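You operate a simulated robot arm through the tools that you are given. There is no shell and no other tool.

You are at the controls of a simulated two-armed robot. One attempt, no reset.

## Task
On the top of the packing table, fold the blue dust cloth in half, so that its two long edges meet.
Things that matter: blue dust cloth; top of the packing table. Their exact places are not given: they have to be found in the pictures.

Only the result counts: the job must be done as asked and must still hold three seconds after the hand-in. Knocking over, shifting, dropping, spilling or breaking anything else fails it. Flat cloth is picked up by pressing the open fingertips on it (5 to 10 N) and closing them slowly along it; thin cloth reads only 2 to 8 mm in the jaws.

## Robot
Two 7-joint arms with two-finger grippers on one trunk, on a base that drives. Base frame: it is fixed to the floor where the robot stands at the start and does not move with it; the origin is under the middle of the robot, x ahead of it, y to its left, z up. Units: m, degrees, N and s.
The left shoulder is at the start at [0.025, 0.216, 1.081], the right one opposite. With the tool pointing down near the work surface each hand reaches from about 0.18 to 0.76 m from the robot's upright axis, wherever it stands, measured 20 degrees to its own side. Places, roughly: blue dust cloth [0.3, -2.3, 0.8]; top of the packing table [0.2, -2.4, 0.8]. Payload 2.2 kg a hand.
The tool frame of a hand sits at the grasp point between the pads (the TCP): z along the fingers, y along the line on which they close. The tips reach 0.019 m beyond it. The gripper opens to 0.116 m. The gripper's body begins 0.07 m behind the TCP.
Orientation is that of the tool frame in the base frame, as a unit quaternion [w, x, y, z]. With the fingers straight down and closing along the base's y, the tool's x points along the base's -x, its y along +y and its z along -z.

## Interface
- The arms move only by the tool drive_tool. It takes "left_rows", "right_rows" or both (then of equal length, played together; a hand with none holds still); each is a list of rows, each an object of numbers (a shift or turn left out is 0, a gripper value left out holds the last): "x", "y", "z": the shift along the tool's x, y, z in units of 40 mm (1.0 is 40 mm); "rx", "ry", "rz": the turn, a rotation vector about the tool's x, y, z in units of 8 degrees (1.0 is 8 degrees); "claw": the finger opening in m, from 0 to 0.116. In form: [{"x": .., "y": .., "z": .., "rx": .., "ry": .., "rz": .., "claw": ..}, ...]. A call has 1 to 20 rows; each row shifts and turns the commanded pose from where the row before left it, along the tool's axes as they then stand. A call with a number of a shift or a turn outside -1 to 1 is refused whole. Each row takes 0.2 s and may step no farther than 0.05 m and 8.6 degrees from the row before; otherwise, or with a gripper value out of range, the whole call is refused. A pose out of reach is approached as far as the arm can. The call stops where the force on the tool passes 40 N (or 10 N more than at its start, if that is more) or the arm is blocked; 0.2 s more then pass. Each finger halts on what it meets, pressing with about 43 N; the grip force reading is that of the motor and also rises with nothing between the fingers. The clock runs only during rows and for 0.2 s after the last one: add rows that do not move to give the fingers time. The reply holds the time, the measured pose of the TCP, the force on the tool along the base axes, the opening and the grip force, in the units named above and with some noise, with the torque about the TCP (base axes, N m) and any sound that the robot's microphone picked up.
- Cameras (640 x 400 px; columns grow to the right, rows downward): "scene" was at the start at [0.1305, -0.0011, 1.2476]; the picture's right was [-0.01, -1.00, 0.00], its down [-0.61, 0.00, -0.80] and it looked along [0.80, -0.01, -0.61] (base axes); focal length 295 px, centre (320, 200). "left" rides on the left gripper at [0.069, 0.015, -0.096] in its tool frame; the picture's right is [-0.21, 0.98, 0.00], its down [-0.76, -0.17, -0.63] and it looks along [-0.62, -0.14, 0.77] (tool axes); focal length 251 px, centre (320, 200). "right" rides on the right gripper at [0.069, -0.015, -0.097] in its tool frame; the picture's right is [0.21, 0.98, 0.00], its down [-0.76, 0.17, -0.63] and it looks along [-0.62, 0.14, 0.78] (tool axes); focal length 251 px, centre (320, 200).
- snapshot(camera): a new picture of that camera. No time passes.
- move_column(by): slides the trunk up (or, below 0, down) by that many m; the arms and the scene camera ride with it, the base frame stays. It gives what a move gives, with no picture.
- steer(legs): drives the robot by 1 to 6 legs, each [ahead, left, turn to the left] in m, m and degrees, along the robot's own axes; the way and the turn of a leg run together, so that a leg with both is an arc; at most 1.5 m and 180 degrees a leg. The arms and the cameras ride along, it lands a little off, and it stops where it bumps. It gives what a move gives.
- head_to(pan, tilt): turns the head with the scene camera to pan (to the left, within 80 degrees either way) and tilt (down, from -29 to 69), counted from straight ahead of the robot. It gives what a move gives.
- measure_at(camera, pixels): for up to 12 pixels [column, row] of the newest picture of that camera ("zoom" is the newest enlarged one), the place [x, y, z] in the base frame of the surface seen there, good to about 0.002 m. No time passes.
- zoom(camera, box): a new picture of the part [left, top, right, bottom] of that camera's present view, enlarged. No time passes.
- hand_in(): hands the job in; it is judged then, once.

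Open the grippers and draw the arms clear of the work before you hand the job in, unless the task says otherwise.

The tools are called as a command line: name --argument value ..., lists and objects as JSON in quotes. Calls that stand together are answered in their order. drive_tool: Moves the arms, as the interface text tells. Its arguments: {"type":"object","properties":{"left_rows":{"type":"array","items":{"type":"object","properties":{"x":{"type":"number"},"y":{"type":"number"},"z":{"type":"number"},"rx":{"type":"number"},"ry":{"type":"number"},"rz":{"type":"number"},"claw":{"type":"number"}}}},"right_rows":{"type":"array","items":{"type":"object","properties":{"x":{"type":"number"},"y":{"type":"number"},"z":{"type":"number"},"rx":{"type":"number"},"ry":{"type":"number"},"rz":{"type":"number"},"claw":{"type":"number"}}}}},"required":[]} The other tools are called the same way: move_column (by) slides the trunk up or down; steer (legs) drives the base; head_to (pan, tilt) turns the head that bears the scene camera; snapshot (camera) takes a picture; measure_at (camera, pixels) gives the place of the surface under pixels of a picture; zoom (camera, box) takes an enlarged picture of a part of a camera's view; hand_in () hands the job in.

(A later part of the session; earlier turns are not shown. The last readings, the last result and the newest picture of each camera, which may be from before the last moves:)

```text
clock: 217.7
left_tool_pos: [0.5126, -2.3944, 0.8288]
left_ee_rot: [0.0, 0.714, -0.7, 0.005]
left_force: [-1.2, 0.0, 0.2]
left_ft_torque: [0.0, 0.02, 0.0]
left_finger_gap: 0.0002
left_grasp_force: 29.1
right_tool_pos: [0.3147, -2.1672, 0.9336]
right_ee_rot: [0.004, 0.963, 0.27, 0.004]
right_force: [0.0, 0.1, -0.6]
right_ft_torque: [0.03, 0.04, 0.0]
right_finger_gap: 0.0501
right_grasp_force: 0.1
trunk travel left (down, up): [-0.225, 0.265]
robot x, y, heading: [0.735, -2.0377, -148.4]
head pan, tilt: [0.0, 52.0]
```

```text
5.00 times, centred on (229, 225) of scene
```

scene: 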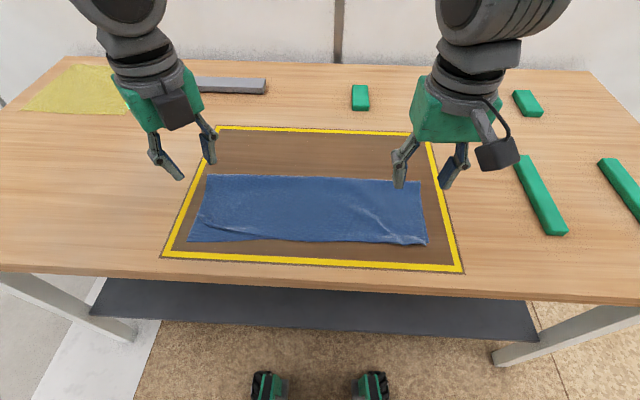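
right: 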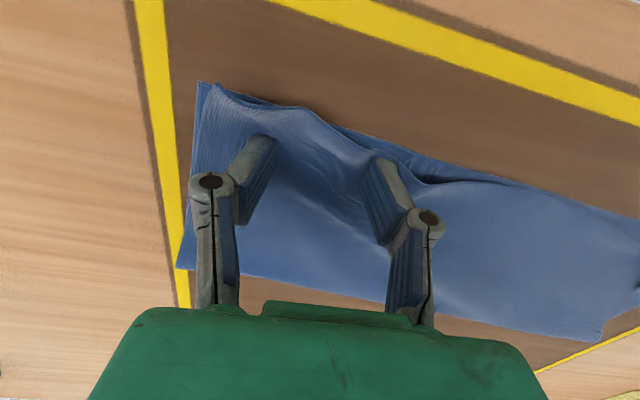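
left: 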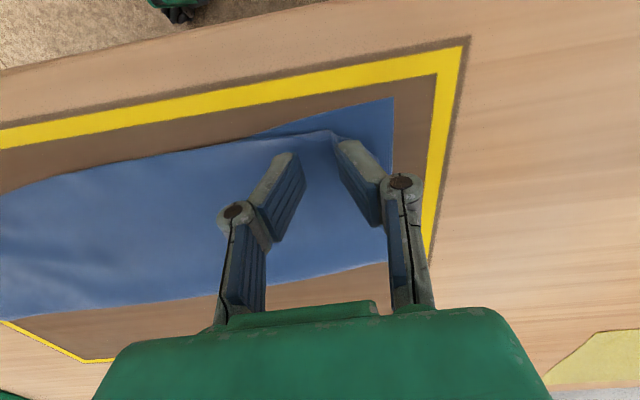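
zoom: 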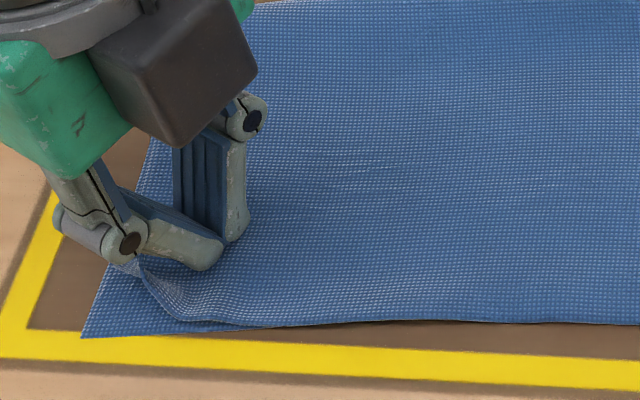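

The closed tips are just inside the standing corner. I lower to the surface and sweep outward 3.2 cm.

drive_tool --left_rows '[{"z": 0.08}, {"z": 0.05}, {"x": 0.029, "y": -0.0957}, {"x": 0.029, "y": -0.0957}, {"x": 0.029, "y": -0.0957}, {"x": 0.029, "y": -0.0957}, {"x": 0.029, "y": -0.0957}, {"x": 0.029, "y": -0.0957}, {"x": 0.029, "y": -0.0957}, {"x": 0.029, "y": -0.0957}, {}]'

zoom --camera "left" --box '[200, 80, 400, 205]'

zoom --camera "scene" --box '[165, 185, 293, 265]'

```text
clock: 220.1
left_tool_pos: [0.5459, -2.4047, 0.823]
left_ee_rot: [-0.001, 0.715, -0.7, 0.004]
left_force: [0.0, 0.2, 0.1]
left_ft_torque: [0.0, -0.01, 0.0]
left_finger_gap: 0.0001
left_grasp_force: 28.2
right_tool_pos: [0.3144, -2.1664, 0.934]
right_ee_rot: [0.004, 0.963, 0.269, 0.004]
right_force: [0.5, 0.0, 0.5]
right_ft_torque: [0.02, 0.01, -0.03]
right_finger_gap: 0.0498
right_grasp_force: 0.1
trunk travel left (down, up): [-0.225, 0.265]
robot x, y, heading: [0.7373, -2.0396, -148.6]
head pan, tilt: [0.0, 52.0]
```

```text
3.20 times, centred on (300, 142) of left
```

zoom: 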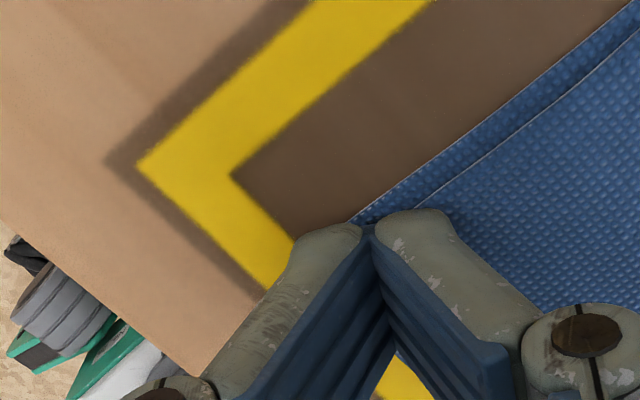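

```text
5.00 times, centred on (229, 225) of scene
```

zoom: 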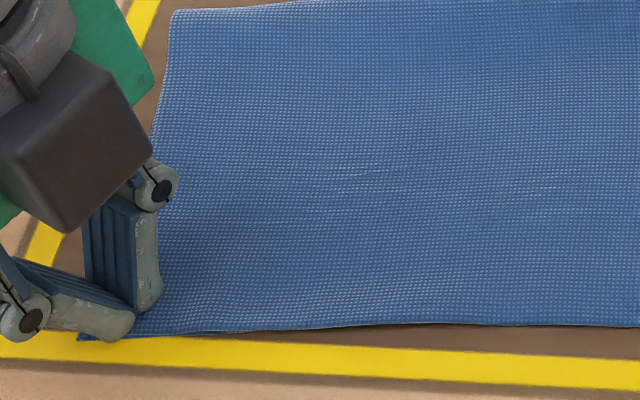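

The tip was swept over to the corner. I lift and check.

drive_tool --left_rows '[{"z": -0.15}, {"z": -0.3}, {"z": -0.6}, {"z": -0.7}, {"z": -0.7}, {"z": -0.4}, {}]'

zoom --camera "scene" --box '[160, 140, 432, 310]'

zoom --camera "scene" --box '[165, 205, 261, 265]'

```text
clock: 221.7
left_tool_pos: [0.5431, -2.4029, 0.9354]
left_ee_rot: [0.0, 0.714, -0.7, 0.005]
left_force: [0.3, 0.3, 0.8]
left_ft_torque: [-0.01, -0.01, -0.01]
left_finger_gap: 0.0001
left_grasp_force: 28.2
right_tool_pos: [0.3143, -2.1663, 0.9341]
right_ee_rot: [0.004, 0.963, 0.269, 0.003]
right_force: [0.5, 0.1, 0.3]
right_ft_torque: [-0.02, 0.0, -0.03]
right_finger_gap: 0.0497
right_grasp_force: 0.1
trunk travel left (down, up): [-0.225, 0.265]
robot x, y, heading: [0.7328, -2.0367, -148.6]
head pan, tilt: [0.0, 52.0]
```

```text
2.35 times, centred on (296, 225) of scene
```

zoom: 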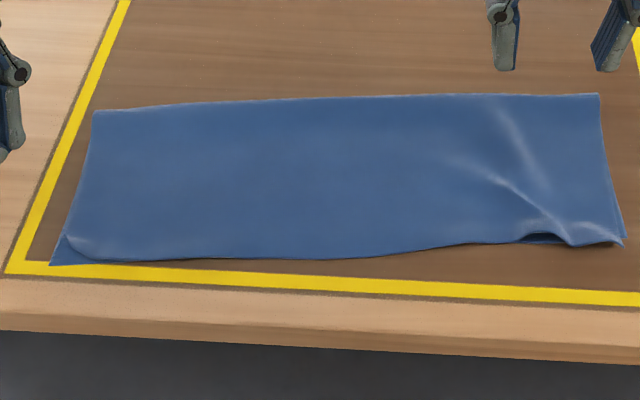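

```text
6.67 times, centred on (213, 235) of scene
```

zoom: 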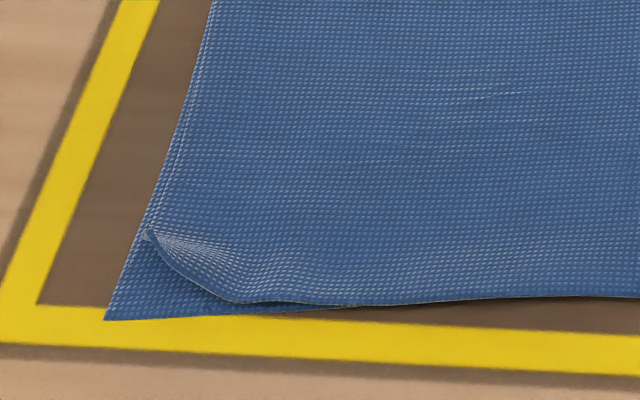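

The left end's boundary is now a smooth curve; I check with the left camera whether the tip is tucked under or standing.

zoom --camera "left" --box '[280, 60, 440, 160]'

measure_at --camera "zoom" --pixels '[[150, 150], [200, 180], [230, 200], [250, 240], [260, 280], [280, 220], [300, 200], [200, 230], [150, 220], [320, 300]]'

```text
4.00 times, centred on (360, 110) of left
```

zoom: 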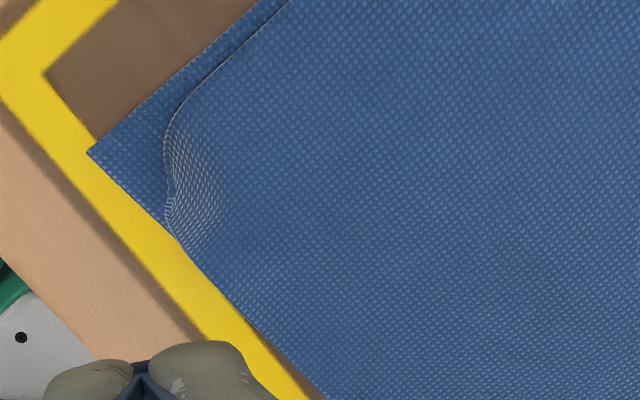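

```text
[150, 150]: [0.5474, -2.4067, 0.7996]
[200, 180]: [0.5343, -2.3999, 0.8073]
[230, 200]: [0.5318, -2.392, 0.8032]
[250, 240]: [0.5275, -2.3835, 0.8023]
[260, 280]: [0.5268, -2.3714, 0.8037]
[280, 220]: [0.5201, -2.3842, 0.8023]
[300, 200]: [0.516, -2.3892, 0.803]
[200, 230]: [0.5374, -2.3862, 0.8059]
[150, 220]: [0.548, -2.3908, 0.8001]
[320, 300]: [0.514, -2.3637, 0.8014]
```

The corner tip seems tucked under the flap (bump at z 0.807, about 2 cm short of the bottom corner). I can undo this with the balanced spread: outer finger on the visible bottom corner, inner finger on the flap, then open, so the flap slides inward over the tucked tip and releases it. I turn 15 degrees more and come down.

drive_tool --left_rows '[{"rz": 0.9375, "claw": 0.01}, {"rz": 0.9375}, {"x": -0.06, "y": 0.06}, {"z": 0.6}, {"z": 0.6}, {"z": 0.6}, {"z": 0.5}, {"z": 0.1}, {}]'

zoom --camera "left" --box '[220, 80, 420, 205]'

zoom --camera "scene" --box '[150, 185, 278, 265]'

```text
clock: 223.7
left_tool_pos: [0.5431, -2.4009, 0.8403]
left_ee_rot: [0.001, -0.617, 0.787, -0.004]
left_force: [0.1, 0.4, 0.7]
left_ft_torque: [0.02, -0.01, -0.01]
left_finger_gap: 0.0102
left_grasp_force: 0.1
right_tool_pos: [0.3141, -2.1671, 0.9341]
right_ee_rot: [0.004, 0.963, 0.269, 0.004]
right_force: [-0.2, 0.2, -0.5]
right_ft_torque: [0.02, 0.04, 0.0]
right_finger_gap: 0.0497
right_grasp_force: 0.1
trunk travel left (down, up): [-0.225, 0.265]
robot x, y, heading: [0.7327, -2.0381, -148.6]
head pan, tilt: [0.0, 52.0]
```

```text
3.20 times, centred on (320, 142) of left
```

zoom: 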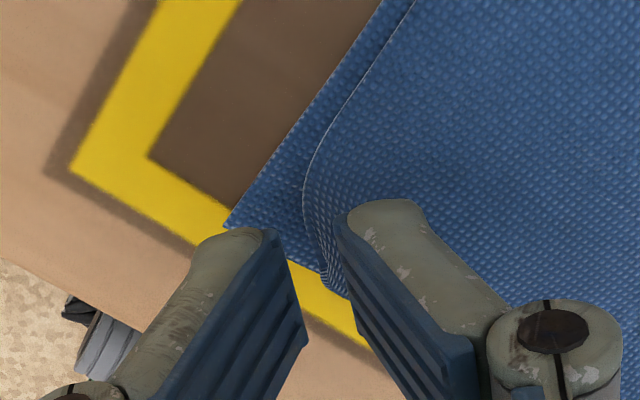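

```text
5.00 times, centred on (214, 225) of scene
```

zoom: 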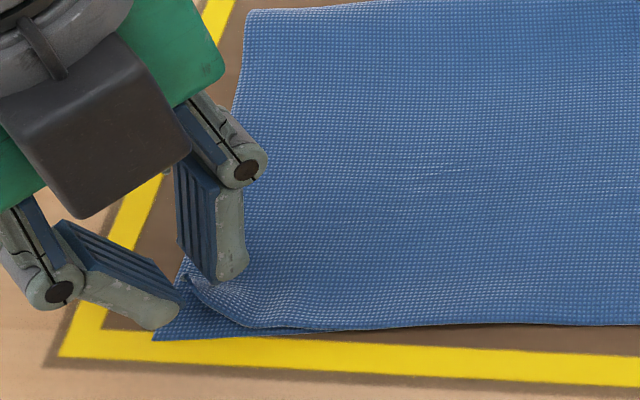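

The outer finger is at the bottom corner, the inner finger on the flap. I shift 6 mm along the crease to centre them and lower to contact.

drive_tool --left_rows '[{"x": 0.15, "z": 0.1}, {"z": 0.15}, {"z": 0.1}, {"z": 0.04}, {"z": 0.03}, {}]'

zoom --camera "left" --box '[220, 80, 420, 205]'

```text
clock: 225.1
left_tool_pos: [0.5426, -2.4054, 0.8231]
left_ee_rot: [0.001, -0.617, 0.787, -0.005]
left_force: [0.9, -0.3, 0.2]
left_ft_torque: [-0.06, 0.04, 0.01]
left_finger_gap: 0.0103
left_grasp_force: 0.1
right_tool_pos: [0.3141, -2.1665, 0.9339]
right_ee_rot: [0.005, 0.963, 0.269, 0.004]
right_force: [0.1, 0.2, -0.1]
right_ft_torque: [0.02, 0.01, 0.0]
right_finger_gap: 0.0503
right_grasp_force: 0.1
trunk travel left (down, up): [-0.225, 0.265]
robot x, y, heading: [0.7322, -2.0402, -148.6]
head pan, tilt: [0.0, 52.0]
```

```text
3.20 times, centred on (320, 142) of left
```

zoom: 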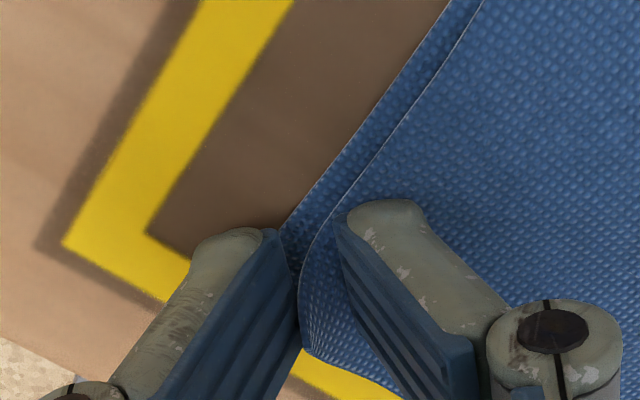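

Positions look right (crease at (300,300) between the fingers). I press and open.

drive_tool --left_rows '[{"z": 0.03}, {"z": 0.03}, {}]'

```text
clock: 225.9
left_tool_pos: [0.5415, -2.4077, 0.8219]
left_ee_rot: [0.002, -0.617, 0.787, -0.004]
left_force: [0.0, 1.5, 3.5]
left_ft_torque: [0.02, 0.05, -0.03]
left_finger_gap: 0.0101
left_grasp_force: 0.1
right_tool_pos: [0.3152, -2.1667, 0.9336]
right_ee_rot: [0.004, 0.963, 0.269, 0.005]
right_force: [-0.4, -0.2, 0.4]
right_ft_torque: [0.04, 0.01, 0.0]
right_finger_gap: 0.0501
right_grasp_force: 0.0
trunk travel left (down, up): [-0.225, 0.265]
robot x, y, heading: [0.7326, -2.0385, -148.5]
head pan, tilt: [0.0, 52.0]
```

3.5 N; I press 1 mm more so the outer finger grips the bottom layer too, then open with the outer finger held still.

drive_tool --left_rows '[{"z": 0.025}, {}, {"y": 0.05, "claw": 0.014}, {"y": 0.05, "claw": 0.018}, {"y": 0.05, "claw": 0.022}, {"y": 0.05, "claw": 0.026}, {"y": 0.05, "claw": 0.03}, {"y": 0.05, "claw": 0.034}, {"y": 0.05, "claw": 0.038}, {}]'

zoom --camera "left" --box '[200, 80, 440, 230]'

zoom --camera "scene" --box '[150, 185, 278, 265]'

```text
clock: 228.1
left_tool_pos: [0.5276, -2.4037, 0.8206]
left_ee_rot: [0.002, -0.617, 0.787, -0.005]
left_force: [0.7, 0.0, 8.6]
left_ft_torque: [0.0, -0.03, 0.02]
left_finger_gap: 0.0358
left_grasp_force: 0.1
right_tool_pos: [0.3144, -2.1657, 0.9344]
right_ee_rot: [0.003, 0.963, 0.269, 0.004]
right_force: [-0.1, 0.4, 0.8]
right_ft_torque: [-0.01, 0.0, -0.02]
right_finger_gap: 0.05
right_grasp_force: 0.1
trunk travel left (down, up): [-0.225, 0.265]
robot x, y, heading: [0.7332, -2.0356, -148.7]
head pan, tilt: [0.0, 52.0]
```

```text
2.67 times, centred on (320, 155) of left
```

zoom: 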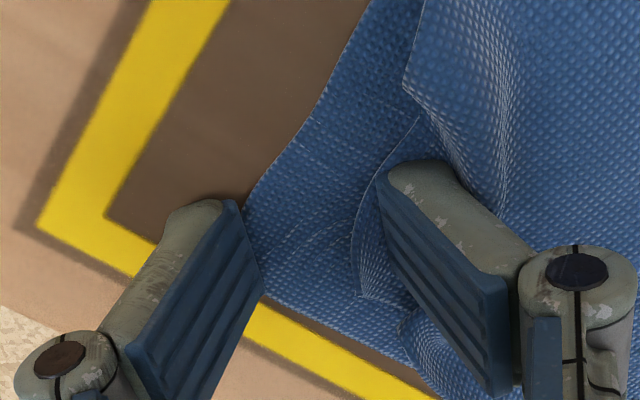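

```text
5.00 times, centred on (214, 225) of scene
```

zoom: 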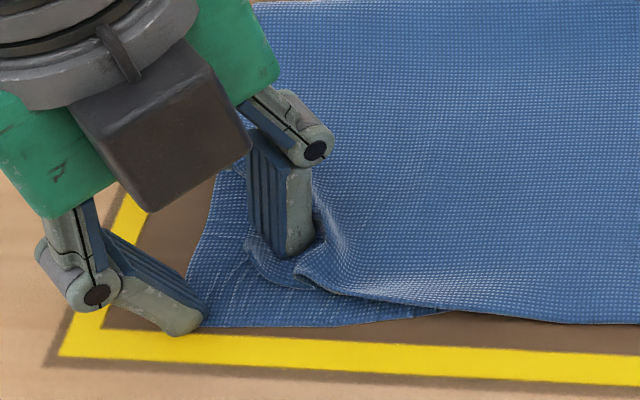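

The flap was drawn inward and the corner tip seems to have emerged at (360,295). I lift and look.

drive_tool --left_rows '[{"z": -0.1}, {"z": -0.2}, {"z": -0.5}, {"z": -0.7}, {"z": -0.7}, {"z": -0.6}, {}]'

zoom --camera "scene" --box '[160, 140, 432, 310]'

zoom --camera "left" --box '[240, 40, 440, 165]'

```text
clock: 229.7
left_tool_pos: [0.5261, -2.4019, 0.9315]
left_ee_rot: [0.002, -0.617, 0.787, -0.005]
left_force: [-0.1, 1.1, 0.5]
left_ft_torque: [0.01, 0.0, 0.03]
left_finger_gap: 0.0381
left_grasp_force: 0.0
right_tool_pos: [0.3141, -2.1665, 0.9337]
right_ee_rot: [0.004, 0.963, 0.269, 0.003]
right_force: [-0.1, 0.3, -0.4]
right_ft_torque: [0.02, -0.04, 0.01]
right_finger_gap: 0.0499
right_grasp_force: 0.0
trunk travel left (down, up): [-0.225, 0.265]
robot x, y, heading: [0.7349, -2.0414, -148.7]
head pan, tilt: [0.0, 52.0]
```

```text
2.35 times, centred on (296, 225) of scene
```

zoom: 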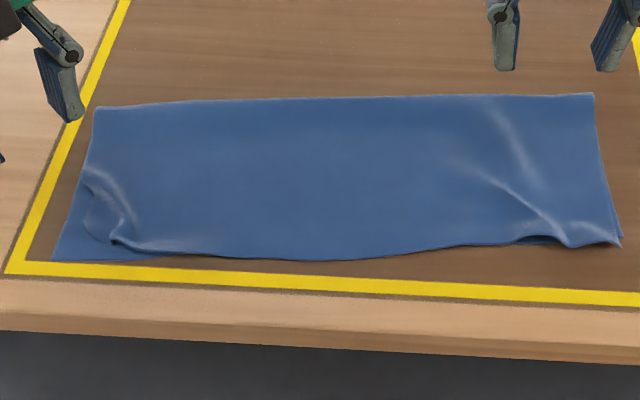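

```text
3.20 times, centred on (340, 102) of left
```

zoom: 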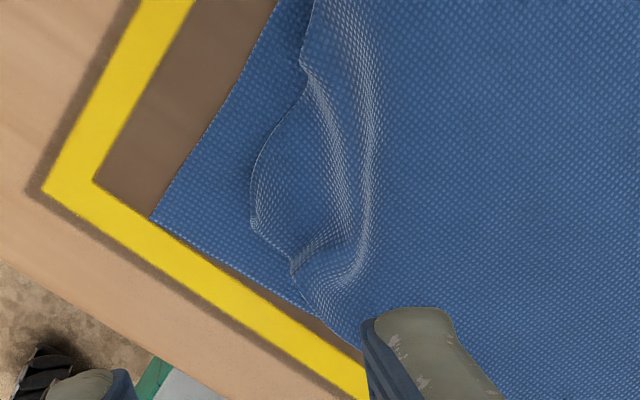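

The corner tip is out again at (252,228), with a wave behind it. Now I pull the corner outward across the wave with the same two-finger spread; first I measure.

measure_at --camera "zoom" --pixels '[[254, 225], [275, 190], [262, 160], [345, 200], [365, 180], [410, 170], [292, 258], [150, 215], [305, 75], [270, 225], [330, 300], [290, 210]]'

```text
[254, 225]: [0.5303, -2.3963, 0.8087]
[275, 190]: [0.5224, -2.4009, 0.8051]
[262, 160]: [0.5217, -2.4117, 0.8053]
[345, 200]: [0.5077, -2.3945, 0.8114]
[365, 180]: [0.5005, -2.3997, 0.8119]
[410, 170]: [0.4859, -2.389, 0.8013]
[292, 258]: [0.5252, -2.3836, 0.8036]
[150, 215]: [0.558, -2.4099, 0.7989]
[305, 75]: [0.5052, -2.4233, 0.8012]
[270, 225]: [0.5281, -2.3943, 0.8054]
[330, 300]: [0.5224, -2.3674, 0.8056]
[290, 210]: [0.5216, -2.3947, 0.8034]
```

Flap corner at (0.3605, 0.201), bottom corner at (0.344, 0.227), wave crest between. I place the outer finger on the flap's corner and the inner finger inside the wave.

drive_tool --left_rows '[{"x": -0.06, "y": 0.29, "z": 0.3, "claw": 0.023}, {"x": -0.06, "y": 0.29, "z": 0.5}, {"z": 0.6}, {"z": 0.6}, {"z": 0.35}, {}]'

zoom --camera "left" --box '[220, 80, 420, 205]'

zoom --camera "scene" --box '[150, 185, 278, 265]'

```text
clock: 231.1
left_tool_pos: [0.5064, -2.3916, 0.8367]
left_ee_rot: [0.001, -0.617, 0.787, -0.005]
left_force: [-0.2, 0.3, -1.5]
left_ft_torque: [0.0, -0.01, 0.01]
left_finger_gap: 0.0227
left_grasp_force: 0.3
right_tool_pos: [0.3149, -2.1666, 0.9348]
right_ee_rot: [0.004, 0.963, 0.269, 0.003]
right_force: [0.4, 0.3, -1.0]
right_ft_torque: [0.02, 0.0, 0.03]
right_finger_gap: 0.0499
right_grasp_force: 0.0
trunk travel left (down, up): [-0.225, 0.265]
robot x, y, heading: [0.7358, -2.0381, -148.6]
head pan, tilt: [0.0, 52.0]
```

```text
3.20 times, centred on (320, 142) of left
```

zoom: 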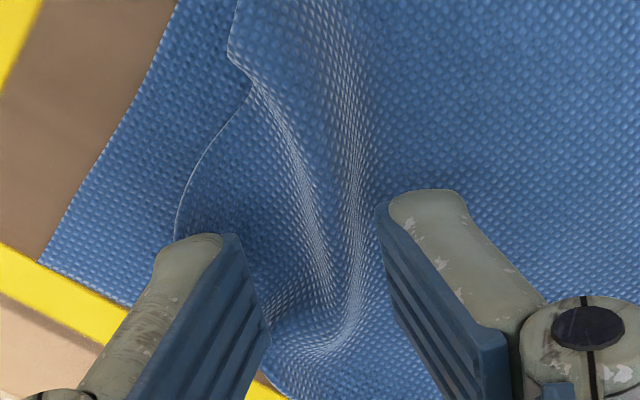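

```text
5.00 times, centred on (214, 225) of scene
```

zoom: 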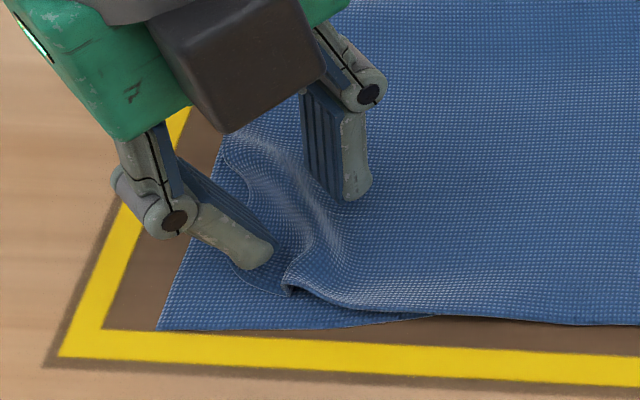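

Well placed: outer finger on the corner piece, inner finger inside the wave. I lower to contact.

drive_tool --left_rows '[{"z": 0.15}, {"z": 0.1}, {"z": 0.05}, {"z": 0.04}, {}]'

```text
clock: 232.3
left_tool_pos: [0.5077, -2.3933, 0.8232]
left_ee_rot: [0.001, -0.617, 0.787, -0.004]
left_force: [0.1, -0.8, 0.2]
left_ft_torque: [-0.01, 0.02, -0.01]
left_finger_gap: 0.023
left_grasp_force: 0.1
right_tool_pos: [0.315, -2.1662, 0.9339]
right_ee_rot: [0.004, 0.963, 0.269, 0.004]
right_force: [0.7, 0.9, 0.0]
right_ft_torque: [-0.02, 0.0, -0.01]
right_finger_gap: 0.0498
right_grasp_force: 0.0
trunk travel left (down, up): [-0.225, 0.265]
robot x, y, heading: [0.7338, -2.0387, -148.5]
head pan, tilt: [0.0, 52.0]
```

I press ~2 mm further for contact and then open outward with the inner finger held.

drive_tool --left_rows '[{"z": 0.03}, {"z": 0.02}, {"y": -0.05, "claw": 0.027}, {"y": -0.05, "claw": 0.031}, {"y": -0.05, "claw": 0.035}, {"y": -0.05, "claw": 0.039}, {"y": -0.05, "claw": 0.043}, {"y": -0.05, "claw": 0.047}, {}]'

zoom --camera "left" --box '[180, 80, 420, 230]'

zoom --camera "scene" --box '[150, 185, 278, 265]'

```text
clock: 234.3
left_tool_pos: [0.5179, -2.3957, 0.8227]
left_ee_rot: [0.001, -0.618, 0.786, -0.005]
left_force: [0.4, 1.2, 1.1]
left_ft_torque: [-0.01, -0.01, -0.01]
left_finger_gap: 0.0467
left_grasp_force: 0.1
right_tool_pos: [0.3147, -2.1663, 0.9341]
right_ee_rot: [0.005, 0.963, 0.269, 0.004]
right_force: [-1.0, 0.2, 0.5]
right_ft_torque: [0.01, 0.0, 0.0]
right_finger_gap: 0.0498
right_grasp_force: 0.1
trunk travel left (down, up): [-0.225, 0.265]
robot x, y, heading: [0.7297, -2.0354, -148.6]
head pan, tilt: [0.0, 52.0]
```

```text
2.67 times, centred on (300, 155) of left
```

zoom: 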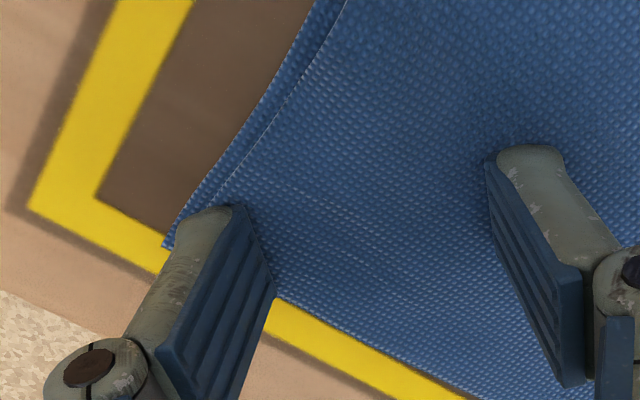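

```text
5.00 times, centred on (214, 225) of scene
```

zoom: 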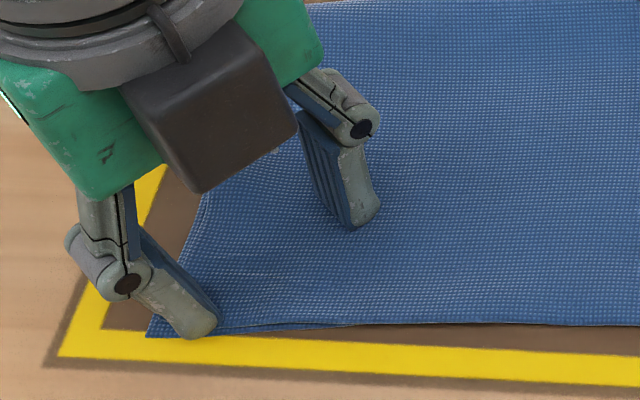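

Excellent: the flap is flat and its corner reaches the bottom corner. I lift gently straight up and check.

drive_tool --left_rows '[{"z": -0.05}, {"z": -0.15}, {"z": -0.3}, {"z": -0.6}, {"z": -0.7}, {"z": -0.7}, {"z": -0.4}, {}]'

zoom --camera "scene" --box '[160, 140, 432, 310]'

zoom --camera "left" --box '[240, 40, 440, 165]'

zoom --camera "scene" --box '[165, 205, 261, 265]'

```text
clock: 236.1
left_tool_pos: [0.5177, -2.396, 0.9377]
left_ee_rot: [0.001, -0.617, 0.787, -0.004]
left_force: [0.1, 0.3, 0.2]
left_ft_torque: [0.0, 0.01, -0.04]
left_finger_gap: 0.0471
left_grasp_force: 0.0
right_tool_pos: [0.3144, -2.1657, 0.9344]
right_ee_rot: [0.005, 0.963, 0.269, 0.003]
right_force: [0.8, -0.3, 0.2]
right_ft_torque: [0.0, -0.01, 0.01]
right_finger_gap: 0.0503
right_grasp_force: 0.1
trunk travel left (down, up): [-0.225, 0.265]
robot x, y, heading: [0.7339, -2.0394, -148.5]
head pan, tilt: [0.0, 52.0]
```

```text
2.35 times, centred on (296, 225) of scene
```

zoom: 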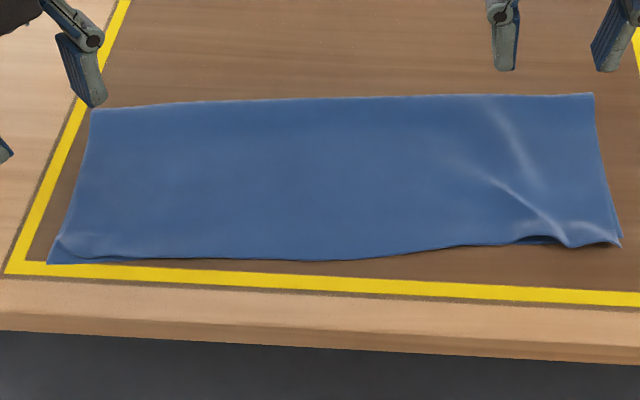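

```text
3.20 times, centred on (340, 102) of left
```

zoom: 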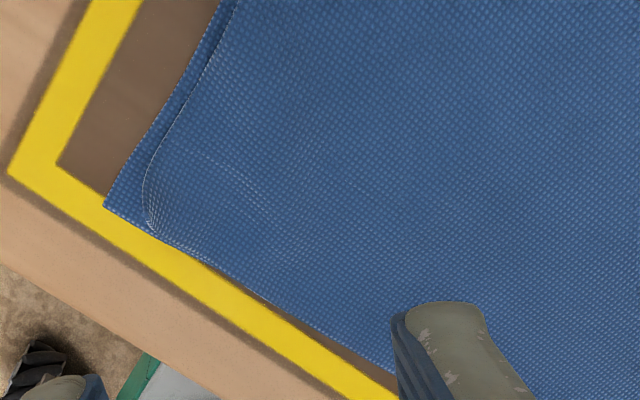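

```text
6.67 times, centred on (213, 235) of scene
```

zoom: 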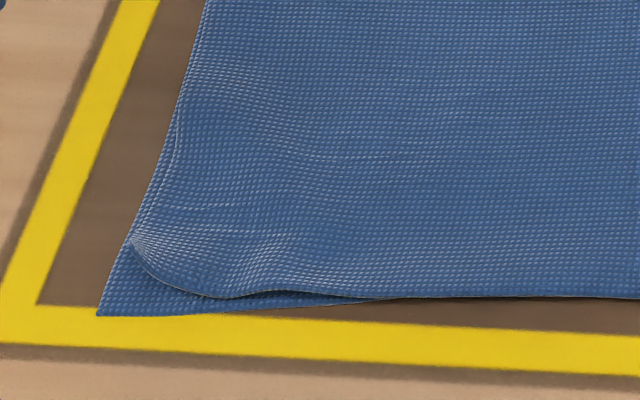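

The left side is now good. Next I inspect the right end again, where a wave lifts the edge near (545,240).

zoom --camera "scene" --box '[320, 175, 448, 255]'

measure_at --camera "zoom" --pixels '[[100, 325], [200, 315], [260, 300], [300, 290], [340, 315], [370, 320], [420, 300], [500, 305], [505, 325], [515, 305], [300, 330], [250, 200]]'

snapshot --camera "right"

```text
5.00 times, centred on (384, 215) of scene
```

zoom: 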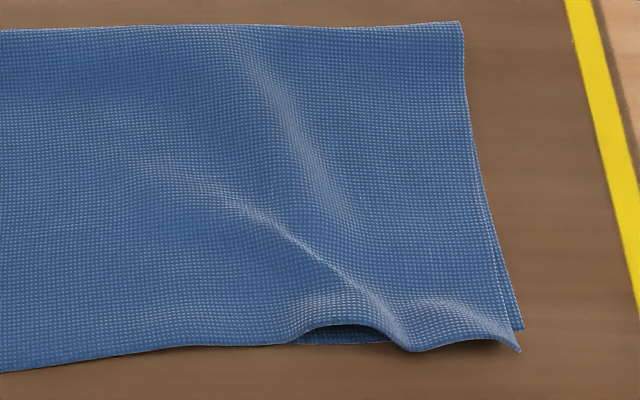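

```text
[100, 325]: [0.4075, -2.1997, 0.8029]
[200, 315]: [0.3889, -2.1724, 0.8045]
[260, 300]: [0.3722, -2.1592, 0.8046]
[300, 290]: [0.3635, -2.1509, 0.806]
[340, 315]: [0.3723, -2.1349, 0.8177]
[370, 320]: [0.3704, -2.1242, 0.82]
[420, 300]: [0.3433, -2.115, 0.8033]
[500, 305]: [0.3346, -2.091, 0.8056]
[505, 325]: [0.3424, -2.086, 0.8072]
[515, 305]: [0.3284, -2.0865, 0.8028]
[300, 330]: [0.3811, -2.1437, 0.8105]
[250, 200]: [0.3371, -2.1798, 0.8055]
```

```text
taken
```

right: 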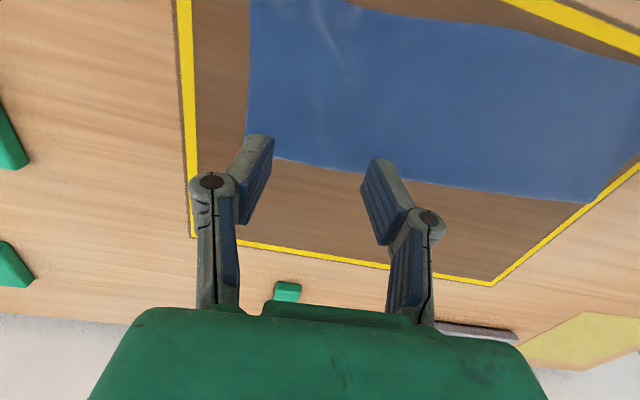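

On the right, the flap's edge has a 2 cm high arch between left -0.09 and -0.135, while its corner is right at the bottom corner. I'll straddle the arch with the right hand's fingers and open inward (outer finger held) to pull it flat.

drive_tool --right_rows '[{"x": 0.36, "y": -0.03, "claw": 0.055}, {"x": 0.36, "y": -0.03}, {"x": 0.36, "y": -0.03}, {"x": 0.365, "y": -0.03}, {"z": 0.5}, {"z": 0.6}, {"z": 0.6}, {"z": 0.5}, {}, {}]'

zoom --camera "right" --box '[200, 60, 440, 210]'

zoom --camera "scene" --box '[310, 165, 454, 255]'

```text
clock: 238.3
left_tool_pos: [0.5176, -2.3957, 0.9383]
left_ee_rot: [0.001, -0.616, 0.787, -0.004]
left_force: [-0.6, 0.1, -0.4]
left_ft_torque: [-0.03, -0.01, -0.03]
left_finger_gap: 0.0469
left_grasp_force: 0.1
right_tool_pos: [0.3629, -2.132, 0.8444]
right_ee_rot: [0.005, 0.963, 0.269, 0.003]
right_force: [-0.2, 0.3, 0.2]
right_ft_torque: [0.03, -0.01, -0.01]
right_finger_gap: 0.0548
right_grasp_force: 0.0
trunk travel left (down, up): [-0.225, 0.265]
robot x, y, heading: [0.7324, -2.0424, -148.5]
head pan, tilt: [0.0, 52.0]
```

```text
2.67 times, centred on (320, 135) of right
```

zoom: 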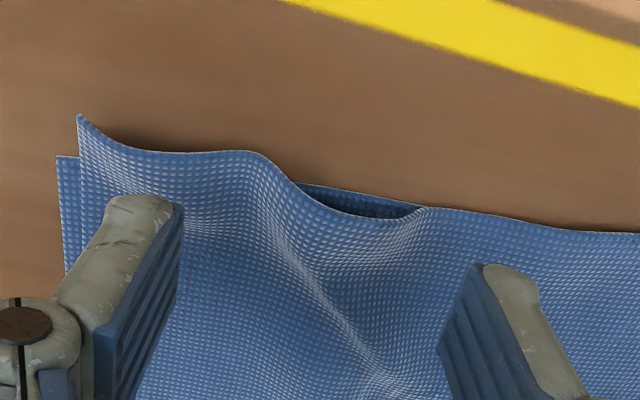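

```text
4.44 times, centred on (382, 210) of scene
```

zoom: 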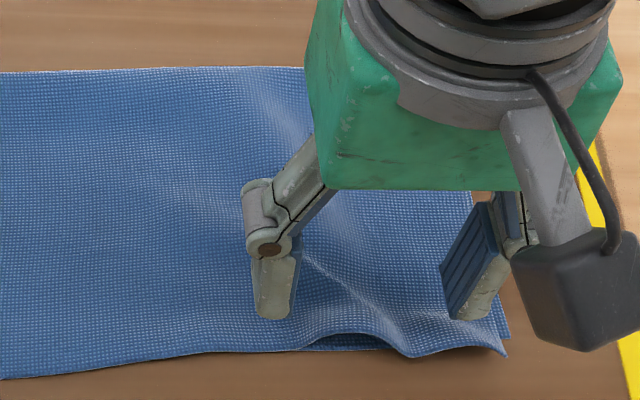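

The arch lies between the fingers. I lower to contact and then spread.

drive_tool --right_rows '[{"z": 0.25}, {"z": 0.15}, {"z": 0.08}, {"z": 0.04}, {"z": 0.03}, {}]'

```text
clock: 239.7
left_tool_pos: [0.5166, -2.3955, 0.9374]
left_ee_rot: [0.001, -0.617, 0.787, -0.004]
left_force: [0.2, 0.0, -0.8]
left_ft_torque: [-0.01, 0.04, -0.01]
left_finger_gap: 0.047
left_grasp_force: 0.0
right_tool_pos: [0.3612, -2.1339, 0.824]
right_ee_rot: [0.005, 0.963, 0.269, 0.004]
right_force: [1.1, 0.4, 0.5]
right_ft_torque: [0.01, 0.0, -0.02]
right_finger_gap: 0.0549
right_grasp_force: 0.1
trunk travel left (down, up): [-0.225, 0.265]
robot x, y, heading: [0.7352, -2.0379, -148.6]
head pan, tilt: [0.0, 52.0]
```

I press about 2 mm more and spread: outer finger held, inner finger moving 1.6 cm inward.

drive_tool --right_rows '[{"z": 0.03}, {"z": 0.025}, {"y": 0.05, "claw": 0.059}, {"y": 0.05, "claw": 0.063}, {"y": 0.05, "claw": 0.067}, {"y": 0.05, "claw": 0.071}, {}]'

zoom --camera "right" --box '[180, 60, 460, 235]'

zoom --camera "scene" --box '[310, 165, 454, 255]'

```text
clock: 241.3
left_tool_pos: [0.5171, -2.3958, 0.9374]
left_ee_rot: [0.002, -0.617, 0.787, -0.005]
left_force: [0.5, -0.4, 0.2]
left_ft_torque: [-0.01, 0.02, -0.03]
left_finger_gap: 0.047
left_grasp_force: 0.1
right_tool_pos: [0.3655, -2.1398, 0.8213]
right_ee_rot: [0.007, 0.964, 0.266, 0.004]
right_force: [-1.0, 0.5, -0.4]
right_ft_torque: [-0.01, 0.0, -0.01]
right_finger_gap: 0.071
right_grasp_force: 0.4
trunk travel left (down, up): [-0.225, 0.265]
robot x, y, heading: [0.736, -2.0405, -148.7]
head pan, tilt: [0.0, 52.0]
```

```text
2.29 times, centred on (320, 148) of right
```

zoom: 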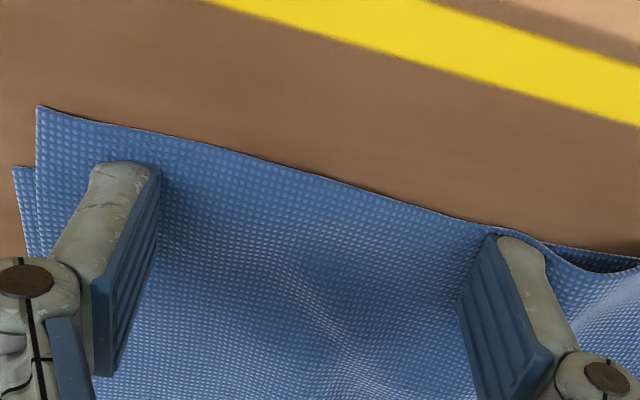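

```text
4.44 times, centred on (382, 210) of scene
```

zoom: 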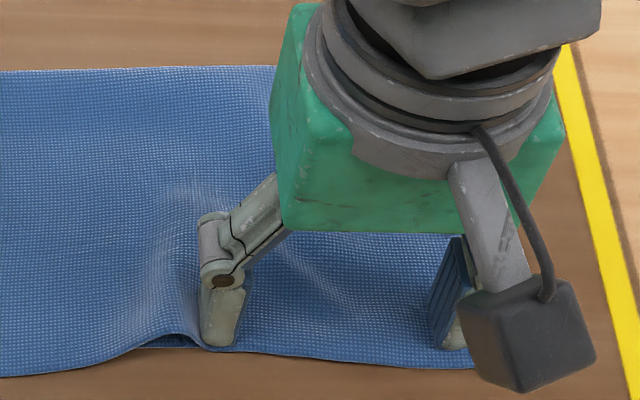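

The arch between the fingers is flat now; the excess moved inward as a smaller wave left of the inner finger (185,335). I lift and look.

drive_tool --right_rows '[{"z": -0.05}, {"z": -0.15}, {"z": -0.3}, {"z": -0.6}, {"z": -0.7}, {"z": -0.7}, {"z": -0.4}, {}]'

zoom --camera "scene" --box '[160, 140, 432, 310]'

zoom --camera "scene" --box '[310, 175, 438, 255]'

```text
clock: 243.1
left_tool_pos: [0.5162, -2.3955, 0.9368]
left_ee_rot: [0.001, -0.617, 0.787, -0.005]
left_force: [0.7, 0.1, 0.6]
left_ft_torque: [0.02, -0.05, 0.03]
left_finger_gap: 0.047
left_grasp_force: 0.0
right_tool_pos: [0.3654, -2.1401, 0.9375]
right_ee_rot: [0.005, 0.963, 0.27, 0.004]
right_force: [-0.5, 0.1, 0.4]
right_ft_torque: [-0.02, -0.04, 0.0]
right_finger_gap: 0.071
right_grasp_force: 0.2
trunk travel left (down, up): [-0.225, 0.265]
robot x, y, heading: [0.7322, -2.0353, -148.8]
head pan, tilt: [0.0, 52.0]
```

```text
2.35 times, centred on (296, 225) of scene
```

zoom: 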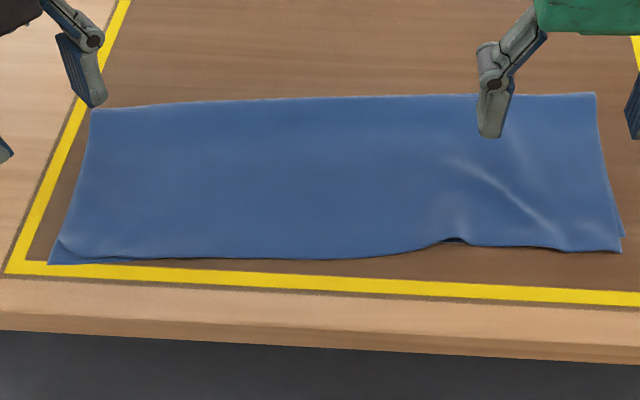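

```text
5.00 times, centred on (374, 215) of scene
```

zoom: 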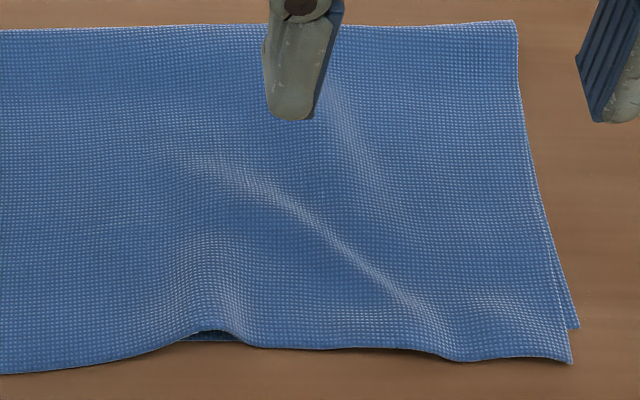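

Now the edges meet along almost the whole front. I measure the remaining offsets at both ends.

measure_at --camera "zoom" --pixels '[[566, 357], [573, 324], [515, 28], [450, 355], [350, 342], [270, 342], [215, 325], [100, 355], [20, 368], [300, 28]]'

zoom --camera "scene" --box '[165, 175, 293, 255]'

measure_at --camera "zoom" --pixels '[[78, 387], [105, 335], [165, 375], [240, 368], [350, 370], [500, 372], [180, 55], [400, 45], [130, 360], [600, 372]]'

```text
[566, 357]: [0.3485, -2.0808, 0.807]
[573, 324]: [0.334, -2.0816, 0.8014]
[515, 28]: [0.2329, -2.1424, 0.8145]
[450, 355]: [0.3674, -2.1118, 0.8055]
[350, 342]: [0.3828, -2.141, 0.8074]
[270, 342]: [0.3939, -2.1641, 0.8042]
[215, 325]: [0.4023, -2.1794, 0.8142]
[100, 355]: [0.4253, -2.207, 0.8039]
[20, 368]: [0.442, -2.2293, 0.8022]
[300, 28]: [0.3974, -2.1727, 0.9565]
```

```text
5.00 times, centred on (229, 215) of scene
```

zoom: 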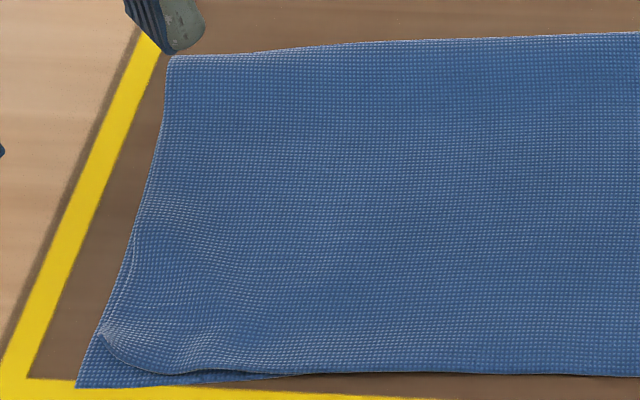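

```text
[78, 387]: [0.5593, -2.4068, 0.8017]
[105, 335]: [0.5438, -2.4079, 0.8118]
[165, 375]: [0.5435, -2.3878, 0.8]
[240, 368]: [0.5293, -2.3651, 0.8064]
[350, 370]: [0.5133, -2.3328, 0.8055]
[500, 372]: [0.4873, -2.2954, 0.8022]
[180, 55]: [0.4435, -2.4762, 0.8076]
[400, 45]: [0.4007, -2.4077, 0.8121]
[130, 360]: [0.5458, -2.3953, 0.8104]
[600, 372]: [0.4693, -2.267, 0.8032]
```

The ends are within about 1.5 cm (right flap corner 13 mm over, left corner about 14 mm short). I make one more gentle pass to walk the remaining small wave at left -0.05 toward the left, where the flap is slightly short.

drive_tool --right_rows '[{"y": 0.3, "x": 0.02, "claw": 0.05}, {"y": 0.3, "x": 0.02}, {"y": 0.3, "x": 0.02}, {"y": 0.36}, {"z": 0.6}, {"z": 0.6}, {"z": 0.6}, {"z": 0.5}, {"z": 0.3}, {}]'

zoom --camera "right" --box '[180, 60, 460, 235]'

zoom --camera "scene" --box '[270, 165, 414, 255]'

```text
clock: 245.5
left_tool_pos: [0.5209, -2.3923, 0.9382]
left_ee_rot: [-0.001, -0.617, 0.787, -0.005]
left_force: [-0.1, 0.1, -0.2]
left_ft_torque: [-0.04, -0.01, -0.03]
left_finger_gap: 0.047
left_grasp_force: 0.0
right_tool_pos: [0.3843, -2.1893, 0.8576]
right_ee_rot: [0.037, 0.967, 0.253, -0.002]
right_force: [0.7, 0.9, 0.3]
right_ft_torque: [0.0, 0.02, 0.0]
right_finger_gap: 0.0502
right_grasp_force: 0.1
trunk travel left (down, up): [-0.225, 0.265]
robot x, y, heading: [0.7345, -2.0391, -148.7]
head pan, tilt: [0.0, 52.0]
stopped in row 10 (right hand): the arm was blocked; the commanded pose is now the measured one
```

```text
2.29 times, centred on (320, 148) of right
```

zoom: 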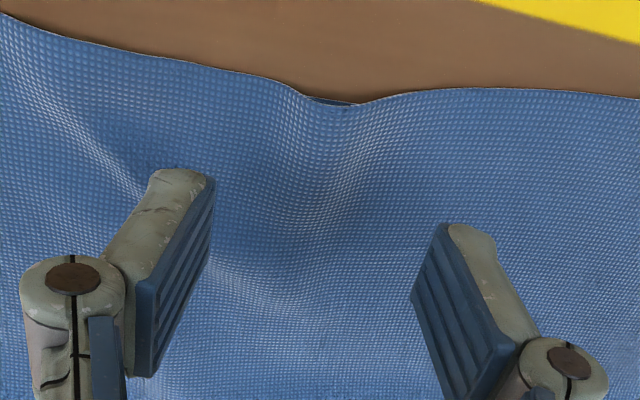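

```text
4.44 times, centred on (342, 210) of scene
```

zoom: 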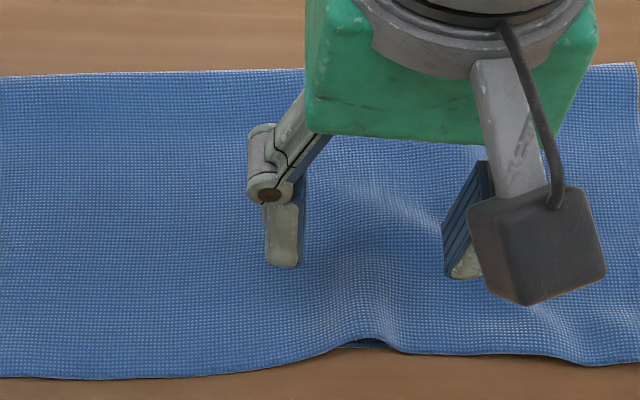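

The right arm was blocked by its own reach limit there (no force on the tool). I abandon this optional pass and raise the right hand away.

drive_tool --right_rows '[{"z": -0.3}, {"z": -0.5, "y": -0.2}, {"z": -0.5, "y": -0.3}, {"z": -0.5, "y": -0.3}, {"z": -0.3, "y": -0.3}, {"y": -0.3}, {}]'

snapshot --camera "scene"

```text
clock: 247.1
left_tool_pos: [0.5189, -2.3937, 0.9393]
left_ee_rot: [0.0, -0.617, 0.787, -0.004]
left_force: [-0.7, 0.2, 0.4]
left_ft_torque: [-0.02, -0.02, -0.01]
left_finger_gap: 0.0472
left_grasp_force: 0.1
right_tool_pos: [0.3575, -2.1355, 0.9376]
right_ee_rot: [0.035, 0.966, 0.255, -0.003]
right_force: [0.6, 0.0, 0.0]
right_ft_torque: [0.02, 0.01, -0.02]
right_finger_gap: 0.0499
right_grasp_force: 0.0
trunk travel left (down, up): [-0.225, 0.265]
robot x, y, heading: [0.7328, -2.0381, -148.5]
head pan, tilt: [0.0, 52.0]
```

```text
taken
```

scene: 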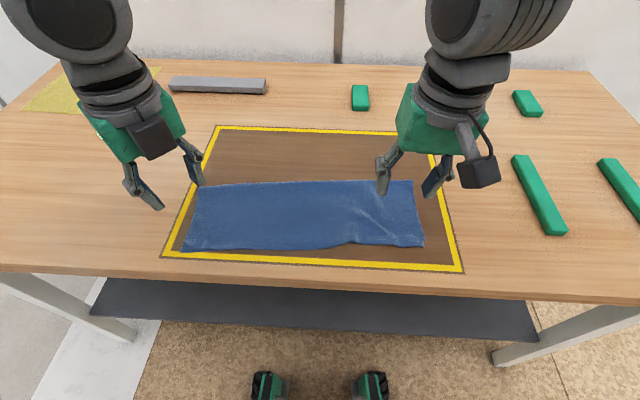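

The cloth is folded and everything else on the table is untouched. I open both grippers, raise both hands clear, and take a last careful look.

drive_tool --left_rows '[{"z": -0.3, "claw": 0.1}, {"z": -0.4}, {"z": -0.4}, {"z": -0.4}, {}, {}]' --right_rows '[{"z": -0.3, "claw": 0.1}, {"z": -0.4}, {"z": -0.4}, {"z": -0.4}, {}, {}]'

zoom --camera "scene" --box '[165, 150, 437, 320]'

zoom --camera "scene" --box '[165, 205, 261, 265]'

zoom --camera "scene" --box '[335, 195, 431, 255]'

```text
clock: 248.5
left_tool_pos: [0.52, -2.394, 0.9994]
left_ee_rot: [-0.001, -0.617, 0.787, -0.005]
left_force: [0.2, -0.5, -0.7]
left_ft_torque: [0.0, -0.01, 0.01]
left_finger_gap: 0.0999
left_grasp_force: 0.0
right_tool_pos: [0.3567, -2.1314, 0.9972]
right_ee_rot: [0.036, 0.966, 0.255, -0.004]
right_force: [0.2, -0.7, -0.9]
right_ft_torque: [0.0, -0.01, 0.03]
right_finger_gap: 0.0999
right_grasp_force: 0.1
trunk travel left (down, up): [-0.225, 0.265]
robot x, y, heading: [0.7322, -2.0381, -148.7]
head pan, tilt: [0.0, 52.0]
```

```text
2.35 times, centred on (301, 235) of scene
```

zoom: 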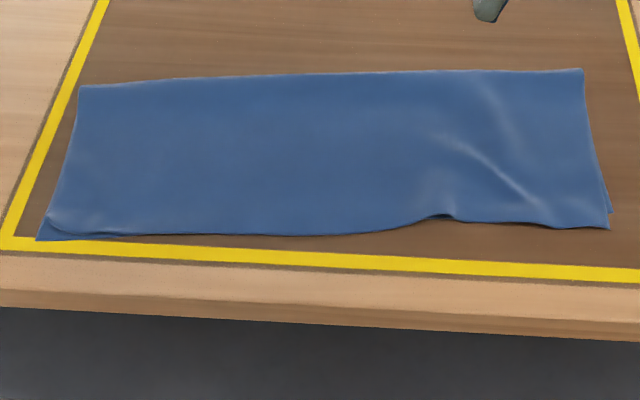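

```text
6.67 times, centred on (213, 235) of scene
```

zoom: 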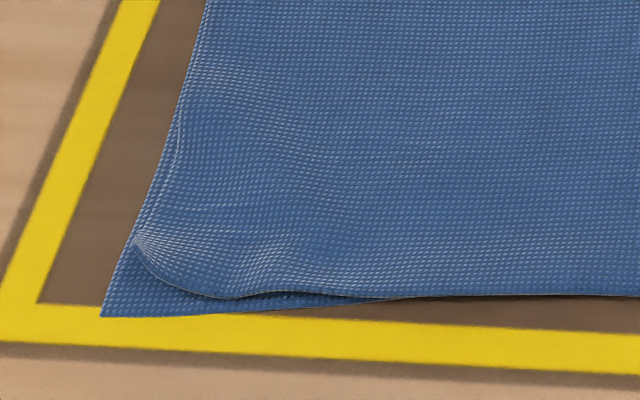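

```text
6.67 times, centred on (383, 225) of scene
```

zoom: 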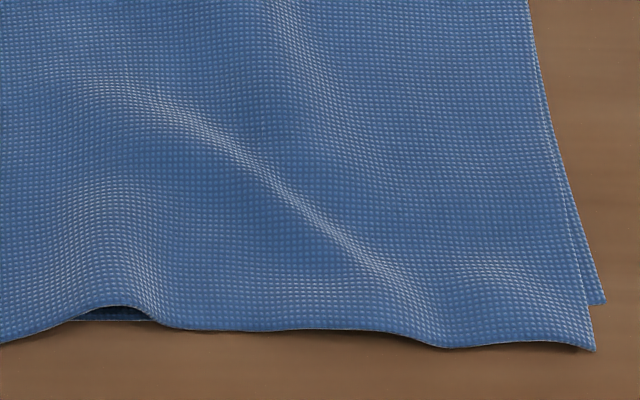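

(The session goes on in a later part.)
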